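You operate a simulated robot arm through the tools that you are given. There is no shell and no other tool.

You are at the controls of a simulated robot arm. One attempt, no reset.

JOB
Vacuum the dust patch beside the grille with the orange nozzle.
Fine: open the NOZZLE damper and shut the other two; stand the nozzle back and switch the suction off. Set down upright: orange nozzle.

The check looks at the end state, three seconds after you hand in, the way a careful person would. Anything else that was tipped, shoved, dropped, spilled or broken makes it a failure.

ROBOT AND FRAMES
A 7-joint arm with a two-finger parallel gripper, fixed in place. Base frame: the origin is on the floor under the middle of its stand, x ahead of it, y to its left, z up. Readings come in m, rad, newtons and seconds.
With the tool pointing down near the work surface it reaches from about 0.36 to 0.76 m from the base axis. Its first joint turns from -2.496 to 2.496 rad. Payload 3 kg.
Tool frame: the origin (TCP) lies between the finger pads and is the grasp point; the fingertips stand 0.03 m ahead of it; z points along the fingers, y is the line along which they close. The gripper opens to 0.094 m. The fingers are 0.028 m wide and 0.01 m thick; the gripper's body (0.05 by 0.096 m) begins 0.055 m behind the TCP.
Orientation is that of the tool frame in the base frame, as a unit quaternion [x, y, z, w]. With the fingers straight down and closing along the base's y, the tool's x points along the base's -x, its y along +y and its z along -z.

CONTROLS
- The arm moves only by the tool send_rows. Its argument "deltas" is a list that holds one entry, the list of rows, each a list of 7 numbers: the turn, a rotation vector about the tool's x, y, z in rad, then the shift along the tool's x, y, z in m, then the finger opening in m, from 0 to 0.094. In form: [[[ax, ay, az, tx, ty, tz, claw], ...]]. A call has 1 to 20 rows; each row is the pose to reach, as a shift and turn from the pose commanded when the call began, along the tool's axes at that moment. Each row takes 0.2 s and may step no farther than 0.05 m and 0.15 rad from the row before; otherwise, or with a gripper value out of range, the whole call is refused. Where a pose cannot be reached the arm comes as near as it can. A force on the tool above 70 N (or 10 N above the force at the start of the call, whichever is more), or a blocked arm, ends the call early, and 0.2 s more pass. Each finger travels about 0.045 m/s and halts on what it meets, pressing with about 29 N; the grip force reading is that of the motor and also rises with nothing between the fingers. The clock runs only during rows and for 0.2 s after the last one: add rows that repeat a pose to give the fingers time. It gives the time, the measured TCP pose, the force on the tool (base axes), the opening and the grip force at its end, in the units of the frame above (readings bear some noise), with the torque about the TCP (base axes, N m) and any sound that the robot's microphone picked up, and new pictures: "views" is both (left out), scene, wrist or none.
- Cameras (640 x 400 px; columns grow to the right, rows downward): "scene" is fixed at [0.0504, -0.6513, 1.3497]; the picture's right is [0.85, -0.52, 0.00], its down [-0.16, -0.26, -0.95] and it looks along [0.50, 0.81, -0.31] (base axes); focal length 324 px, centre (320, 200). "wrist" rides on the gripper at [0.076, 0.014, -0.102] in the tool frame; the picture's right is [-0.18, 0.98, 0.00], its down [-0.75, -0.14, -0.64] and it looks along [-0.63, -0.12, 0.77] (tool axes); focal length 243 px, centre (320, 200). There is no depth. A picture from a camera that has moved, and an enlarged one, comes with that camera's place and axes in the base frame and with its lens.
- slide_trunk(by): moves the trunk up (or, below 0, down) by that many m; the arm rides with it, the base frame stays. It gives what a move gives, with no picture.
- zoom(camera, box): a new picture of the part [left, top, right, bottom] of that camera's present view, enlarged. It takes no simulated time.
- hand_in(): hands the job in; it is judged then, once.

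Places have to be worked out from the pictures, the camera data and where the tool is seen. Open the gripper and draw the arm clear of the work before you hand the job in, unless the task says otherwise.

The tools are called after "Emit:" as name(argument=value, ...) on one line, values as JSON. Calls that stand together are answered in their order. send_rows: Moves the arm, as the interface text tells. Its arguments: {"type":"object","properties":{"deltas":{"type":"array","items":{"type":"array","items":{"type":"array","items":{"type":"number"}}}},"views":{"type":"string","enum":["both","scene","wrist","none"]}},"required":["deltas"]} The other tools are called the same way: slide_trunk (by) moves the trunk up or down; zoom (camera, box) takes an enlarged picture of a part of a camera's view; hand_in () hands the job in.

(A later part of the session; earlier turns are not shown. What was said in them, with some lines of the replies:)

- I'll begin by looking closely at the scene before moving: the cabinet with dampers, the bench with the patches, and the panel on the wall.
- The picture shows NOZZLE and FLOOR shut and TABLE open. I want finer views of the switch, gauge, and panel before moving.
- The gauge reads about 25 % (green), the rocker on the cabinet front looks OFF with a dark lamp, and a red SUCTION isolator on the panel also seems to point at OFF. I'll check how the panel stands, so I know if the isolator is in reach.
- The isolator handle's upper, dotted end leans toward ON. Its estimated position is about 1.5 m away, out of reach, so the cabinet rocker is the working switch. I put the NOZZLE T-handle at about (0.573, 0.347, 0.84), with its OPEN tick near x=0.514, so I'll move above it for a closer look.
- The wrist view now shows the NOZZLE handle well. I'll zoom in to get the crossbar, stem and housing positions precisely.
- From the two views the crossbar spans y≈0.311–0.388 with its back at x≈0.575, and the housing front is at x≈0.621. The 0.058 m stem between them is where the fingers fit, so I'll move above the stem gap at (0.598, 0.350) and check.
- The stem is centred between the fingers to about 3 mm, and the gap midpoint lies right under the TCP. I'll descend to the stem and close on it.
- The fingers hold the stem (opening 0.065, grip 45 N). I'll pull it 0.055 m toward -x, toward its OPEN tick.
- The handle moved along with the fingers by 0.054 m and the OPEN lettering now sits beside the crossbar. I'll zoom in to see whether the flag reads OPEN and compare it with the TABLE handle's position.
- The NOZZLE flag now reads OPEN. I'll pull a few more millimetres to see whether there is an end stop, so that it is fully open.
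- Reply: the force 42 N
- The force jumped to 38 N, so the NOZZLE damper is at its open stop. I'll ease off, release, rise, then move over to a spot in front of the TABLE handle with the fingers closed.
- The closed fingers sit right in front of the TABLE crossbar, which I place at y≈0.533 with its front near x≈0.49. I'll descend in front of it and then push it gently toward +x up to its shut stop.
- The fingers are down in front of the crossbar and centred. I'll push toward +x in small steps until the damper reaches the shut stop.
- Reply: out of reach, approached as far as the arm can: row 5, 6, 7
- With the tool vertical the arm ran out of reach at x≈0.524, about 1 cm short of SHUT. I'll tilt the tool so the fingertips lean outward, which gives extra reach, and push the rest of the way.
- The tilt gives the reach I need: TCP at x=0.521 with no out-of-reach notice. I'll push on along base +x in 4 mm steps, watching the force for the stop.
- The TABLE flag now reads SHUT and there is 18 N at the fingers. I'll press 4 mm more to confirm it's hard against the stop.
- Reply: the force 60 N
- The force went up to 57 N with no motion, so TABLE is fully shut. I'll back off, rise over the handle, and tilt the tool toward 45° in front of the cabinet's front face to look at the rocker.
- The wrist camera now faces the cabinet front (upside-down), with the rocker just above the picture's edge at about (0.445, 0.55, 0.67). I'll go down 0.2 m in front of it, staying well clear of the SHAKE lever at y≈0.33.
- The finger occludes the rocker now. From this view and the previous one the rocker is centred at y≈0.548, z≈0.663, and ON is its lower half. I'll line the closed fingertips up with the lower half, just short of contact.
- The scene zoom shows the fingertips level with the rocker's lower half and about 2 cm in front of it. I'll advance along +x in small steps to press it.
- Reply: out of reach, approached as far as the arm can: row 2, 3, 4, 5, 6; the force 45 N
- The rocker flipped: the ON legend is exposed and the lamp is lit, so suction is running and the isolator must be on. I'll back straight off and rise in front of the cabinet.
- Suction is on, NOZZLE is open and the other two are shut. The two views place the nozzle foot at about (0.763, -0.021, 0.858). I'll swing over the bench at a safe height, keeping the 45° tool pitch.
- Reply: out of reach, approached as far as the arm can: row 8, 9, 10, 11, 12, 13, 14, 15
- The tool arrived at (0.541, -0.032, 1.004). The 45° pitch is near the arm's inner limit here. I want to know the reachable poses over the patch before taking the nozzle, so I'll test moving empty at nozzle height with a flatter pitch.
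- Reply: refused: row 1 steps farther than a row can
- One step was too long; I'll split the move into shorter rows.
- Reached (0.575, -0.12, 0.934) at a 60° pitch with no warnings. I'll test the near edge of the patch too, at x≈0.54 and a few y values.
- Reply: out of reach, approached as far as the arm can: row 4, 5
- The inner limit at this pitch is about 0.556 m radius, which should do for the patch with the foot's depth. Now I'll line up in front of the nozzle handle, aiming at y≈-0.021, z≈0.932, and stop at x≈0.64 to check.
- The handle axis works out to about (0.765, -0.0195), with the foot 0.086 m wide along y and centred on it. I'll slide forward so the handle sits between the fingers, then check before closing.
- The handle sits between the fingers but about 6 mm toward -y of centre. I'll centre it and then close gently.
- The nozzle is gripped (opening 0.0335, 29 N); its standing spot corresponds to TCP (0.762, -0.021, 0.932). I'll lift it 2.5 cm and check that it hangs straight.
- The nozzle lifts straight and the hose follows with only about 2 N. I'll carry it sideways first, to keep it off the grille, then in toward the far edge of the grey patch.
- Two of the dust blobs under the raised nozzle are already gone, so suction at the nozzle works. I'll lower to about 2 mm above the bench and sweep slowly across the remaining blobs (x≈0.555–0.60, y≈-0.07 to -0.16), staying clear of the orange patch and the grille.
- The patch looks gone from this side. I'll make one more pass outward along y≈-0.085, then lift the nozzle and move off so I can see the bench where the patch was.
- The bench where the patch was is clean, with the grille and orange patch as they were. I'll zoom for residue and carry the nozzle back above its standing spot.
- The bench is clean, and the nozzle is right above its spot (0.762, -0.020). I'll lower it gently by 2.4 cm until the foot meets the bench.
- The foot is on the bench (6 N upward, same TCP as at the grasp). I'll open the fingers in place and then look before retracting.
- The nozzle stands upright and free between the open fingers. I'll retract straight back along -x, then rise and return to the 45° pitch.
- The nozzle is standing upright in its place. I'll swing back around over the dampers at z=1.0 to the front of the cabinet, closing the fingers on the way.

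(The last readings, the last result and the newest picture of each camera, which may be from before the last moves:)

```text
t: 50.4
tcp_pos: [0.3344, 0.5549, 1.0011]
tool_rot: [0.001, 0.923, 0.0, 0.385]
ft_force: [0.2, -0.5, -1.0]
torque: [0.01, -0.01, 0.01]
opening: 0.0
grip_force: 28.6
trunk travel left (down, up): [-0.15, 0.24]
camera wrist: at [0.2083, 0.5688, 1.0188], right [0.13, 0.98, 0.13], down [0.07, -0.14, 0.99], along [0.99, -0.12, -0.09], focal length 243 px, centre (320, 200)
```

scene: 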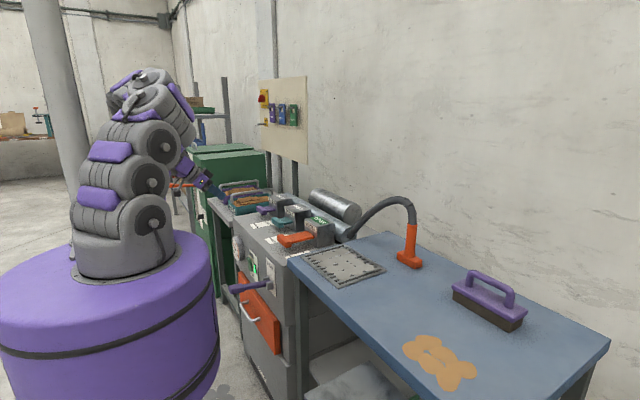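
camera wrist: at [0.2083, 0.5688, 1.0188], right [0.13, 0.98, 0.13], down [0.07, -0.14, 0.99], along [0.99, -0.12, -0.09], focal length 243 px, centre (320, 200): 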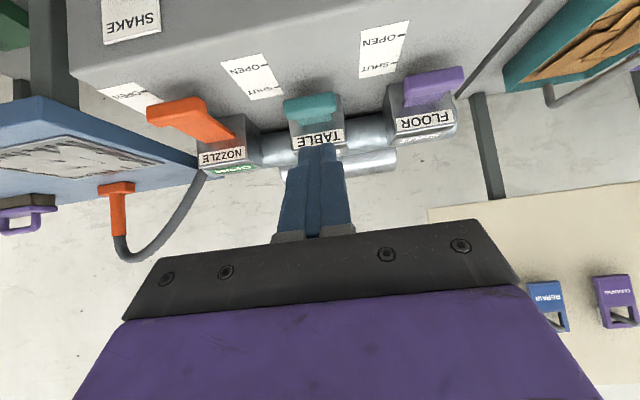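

The dampers are still as set (NOZZLE open, TABLE and FLOOR shut) and the nozzle is standing. I'll go down in front of the rocker, this time level with its upper, OFF half.

Emit:
send_rows(deltas=[[[0, 0, 0, 0.031, -0.001, 0.0308, 0], [0, 0, 0, 0.062, -0.002, 0.0616, 0], [0, 0, 0, 0.093, -0.003, 0.0924, 0], [0, 0, 0, 0.124, -0.003, 0.1232, 0], [0, 0, 0, 0.155, -0.003, 0.154, 0], [0, 0, 0, 0.186, -0.003, 0.1848, 0], [0, 0, 0, 0.217, -0.003, 0.2157, 0], [0, 0, 0, 0.201, -0.003, 0.2317, 0], [0, 0, 0, 0.1853, -0.003, 0.2476, 0], [0, 0, 0, 0.1853, -0.003, 0.2476, 0]]], views="both")

Emit:
zoom(camera="scene", box=[200, 225, 296, 285])

Emit:
zoom(camera="wrist", box=[220, 80, 420, 205])

```text
t: 52.6
tcp_pos: [0.3802, 0.5514, 0.6945]
tool_rot: [0.0, 0.923, 0.001, 0.385]
ft_force: [-0.4, 0.1, 0.2]
torque: [0.02, -0.02, 0.02]
opening: 0.0001
grip_force: 29.9
trunk travel left (down, up): [-0.15, 0.24]
camera wrist: at [0.2544, 0.5658, 0.7128], right [0.13, 0.98, 0.13], down [0.07, -0.14, 0.99], along [0.99, -0.12, -0.09], focal length 243 px, centre (320, 200)
```

scene: 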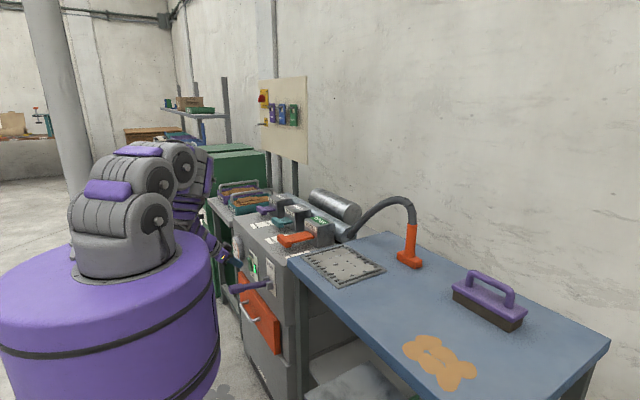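
wrist: 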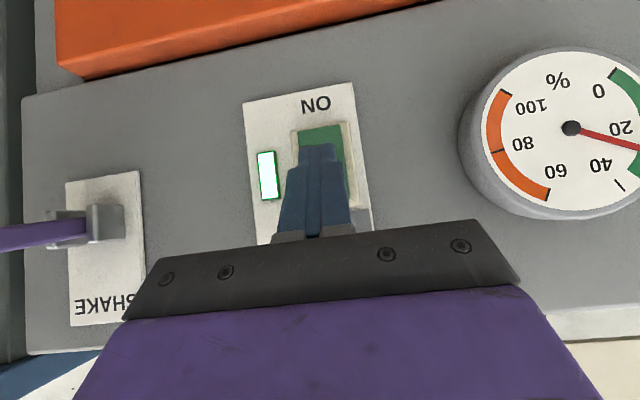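

```text
6.67 times, centred on (248, 255) of scene
camera zoom: at [0.0504, -0.6513, 1.3497], right [0.85, -0.52, 0.0], down [-0.16, -0.26, -0.95], along [0.5, 0.81, -0.31], focal length 2161 px, centre (800, -167)
```

zoom: 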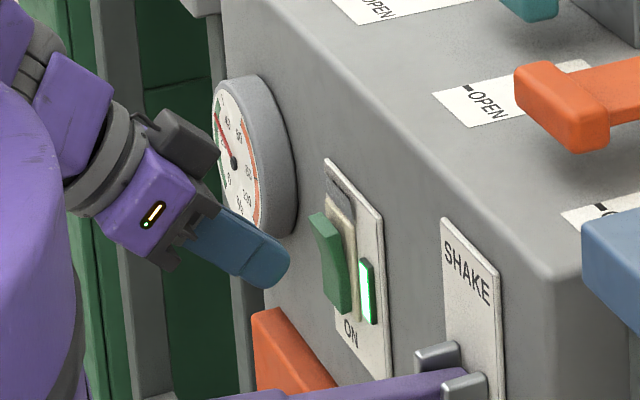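

```text
3.20 times, centred on (320, 142) of wrist
camera zoom: at [0.2544, 0.5658, 0.7128], right [0.13, 0.98, 0.13], down [0.07, -0.14, 0.99], along [0.99, -0.12, -0.09], focal length 776 px, centre (320, 384)
```

zoom: 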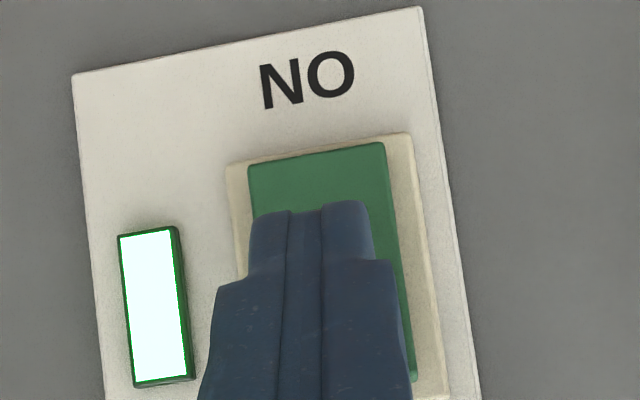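

The rocker spans z≈0.641–0.70 and y≈0.534–0.567, so I should aim a centimetre higher to catch the upper half well above the pivot. I'll raise 1 cm and press along +x in small steps.

Emit:
send_rows(deltas=[[[0, 0, 0, -0.0071, -0.001, -0.0071, 0], [0, 0, 0, -0.0127, -0.001, -0.0014, 0], [0, 0, 0, -0.017, -0.001, 0.0028, 0], [0, 0, 0, -0.0205, -0.001, 0.0064, 0], [0, 0, 0, -0.0233, -0.001, 0.0092, 0], [0, 0, 0, -0.0254, -0.001, 0.0113, 0], [0, 0, 0, -0.0254, -0.001, 0.0113, 0]]], views="wrist")

Emit:
zoom(camera="scene", box=[200, 225, 296, 285])

```text
t: 54.2
tcp_pos: [0.4031, 0.5509, 0.7047]
tool_rot: [-0.001, 0.924, 0.001, 0.383]
ft_force: [-27.8, -6.4, 1.8]
torque: [0.08, 0.22, -0.25]
opening: 0.0001
grip_force: 29.1
trunk travel left (down, up): [-0.15, 0.24]
camera wrist: at [0.2761, 0.5648, 0.7233], right [0.13, 0.98, 0.13], down [0.08, -0.14, 0.99], along [0.99, -0.12, -0.09], focal length 243 px, centre (320, 200)
```

wrist: 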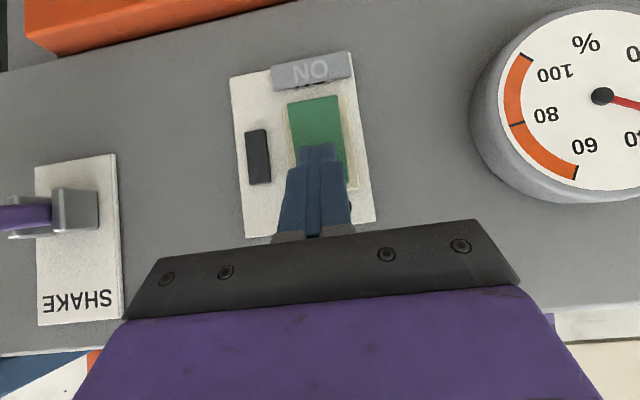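

```text
6.67 times, centred on (248, 255) of scene
camera zoom: at [0.0504, -0.6513, 1.3497], right [0.85, -0.52, 0.0], down [-0.16, -0.26, -0.95], along [0.5, 0.81, -0.31], focal length 2161 px, centre (800, -167)
```

zoom: 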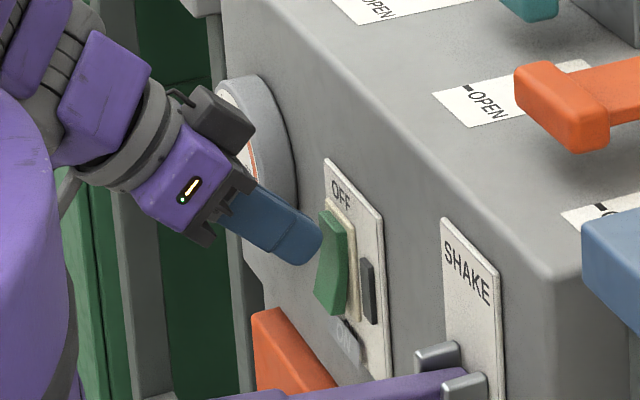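

The lamp is dark, the OFF legend is showing and ON is covered: suction is off. I'll back away along -x, rise clear of the cabinet and open the gripper.

Emit:
send_rows(deltas=[[[0, 0, 0, 0.0282, 0, -0.0284, 0], [0, 0, 0, 0.0494, 0, -0.0496, 0], [0, 0, 0, 0.0175, 0, -0.0813, 0], [0, 0, 0, -0.0144, 0, -0.113, 0], [0, 0, 0, -0.0463, 0, -0.1447, 0.02], [0, 0, 0, -0.0782, 0, -0.1764, 0.04], [0, 0, 0, -0.1101, 0, -0.2081, 0.06], [0, 0, 0, -0.142, 0, -0.2398, 0.08], [0, 0, 0, -0.1633, 0, -0.261, 0.094], [0, 0, 0, -0.1633, 0, -0.261, 0.094], [0, 0, 0, -0.1633, 0, -0.261, 0.094]]], views="both")

Emit:
zoom(camera="scene", box=[200, 200, 360, 300])

Emit:
zoom(camera="scene", box=[300, 180, 540, 330])

Emit:
zoom(camera="scene", box=[220, 225, 300, 275])

```text
t: 56.6
tcp_pos: [0.3351, 0.5509, 1.0049]
tool_rot: [0.001, 0.923, 0.001, 0.385]
ft_force: [0.1, 0.1, -1.0]
torque: [-0.01, -0.02, 0.0]
opening: 0.0939
grip_force: 0.1
trunk travel left (down, up): [-0.15, 0.24]
camera wrist: at [0.2089, 0.5646, 1.0233], right [0.13, 0.98, 0.13], down [0.07, -0.14, 0.99], along [0.99, -0.12, -0.09], focal length 243 px, centre (320, 200)
```

scene: 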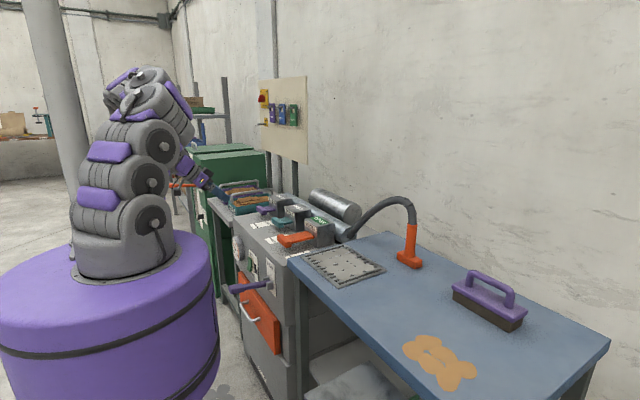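
wrist: 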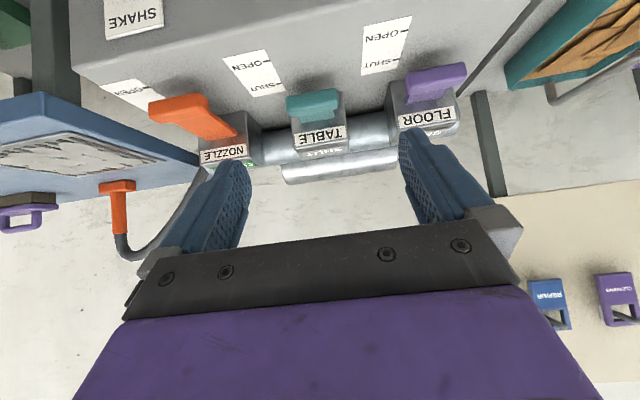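

```text
4.00 times, centred on (280, 250) of scene
camera zoom: at [0.0504, -0.6513, 1.3497], right [0.85, -0.52, 0.0], down [-0.16, -0.26, -0.95], along [0.5, 0.81, -0.31], focal length 1296 px, centre (480, 0)
```

zoom: 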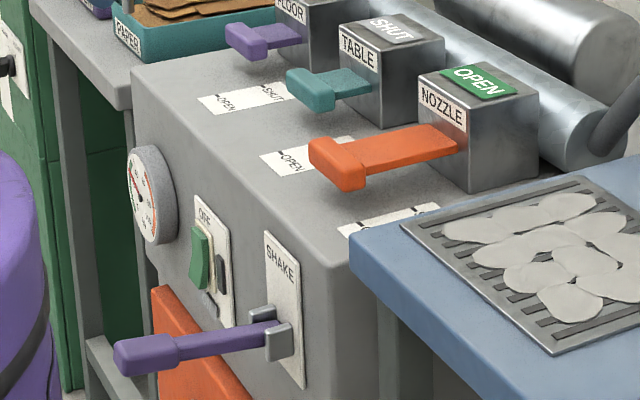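

```text
2.67 times, centred on (420, 255) of scene
camera zoom: at [0.0504, -0.6513, 1.3497], right [0.85, -0.52, 0.0], down [-0.16, -0.26, -0.95], along [0.5, 0.81, -0.31], focal length 864 px, centre (53, 53)
```

zoom: 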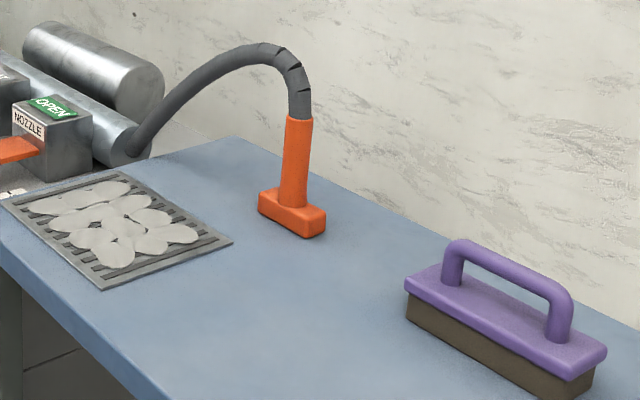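

```text
8.00 times, centred on (260, 250) of scene
camera zoom: at [0.0504, -0.6513, 1.3497], right [0.85, -0.52, 0.0], down [-0.16, -0.26, -0.95], along [0.5, 0.81, -0.31], focal length 2593 px, centre (800, -200)
```

zoom: 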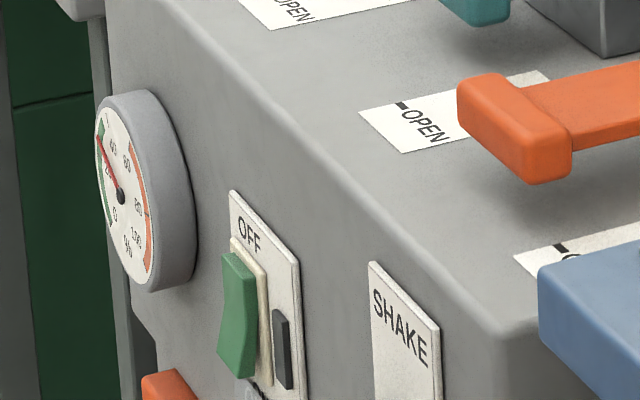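

Everything checks out: NOZZLE open, TABLE and FLOOR shut, suction off with the lamp dark, the patch gone, and the nozzle upright in its place. The brush, trays and orange patch are undisturbed. The gripper is open and the arm is clear, so I'm handing in.

Emit:
hand_in()

```text
The job is handed in.
```

The grey dust patch beside the grille is vacuumed up, and I've handed the job in. I haven't seen a verdict on it.

- **Dampers:** NOZZLE is open and TABLE is shut, both moved to their end stops. FLOOR was already shut and I left it alone. The flags read OPEN, SHUT and SHUT.
- **Nozzle:** it is standing upright in its original spot on the bench, with the gripper open and clear of it.
- **Suction:** switched off at the rocker on the cabinet front, and its lamp is dark. I didn't touch the red SUCTION isolator on the wall panel, which was out of reach and already on.
- **Everything else:** the dust on the grille, the orange patch, the brush and the paper trays look undisturbed in the last pictures.
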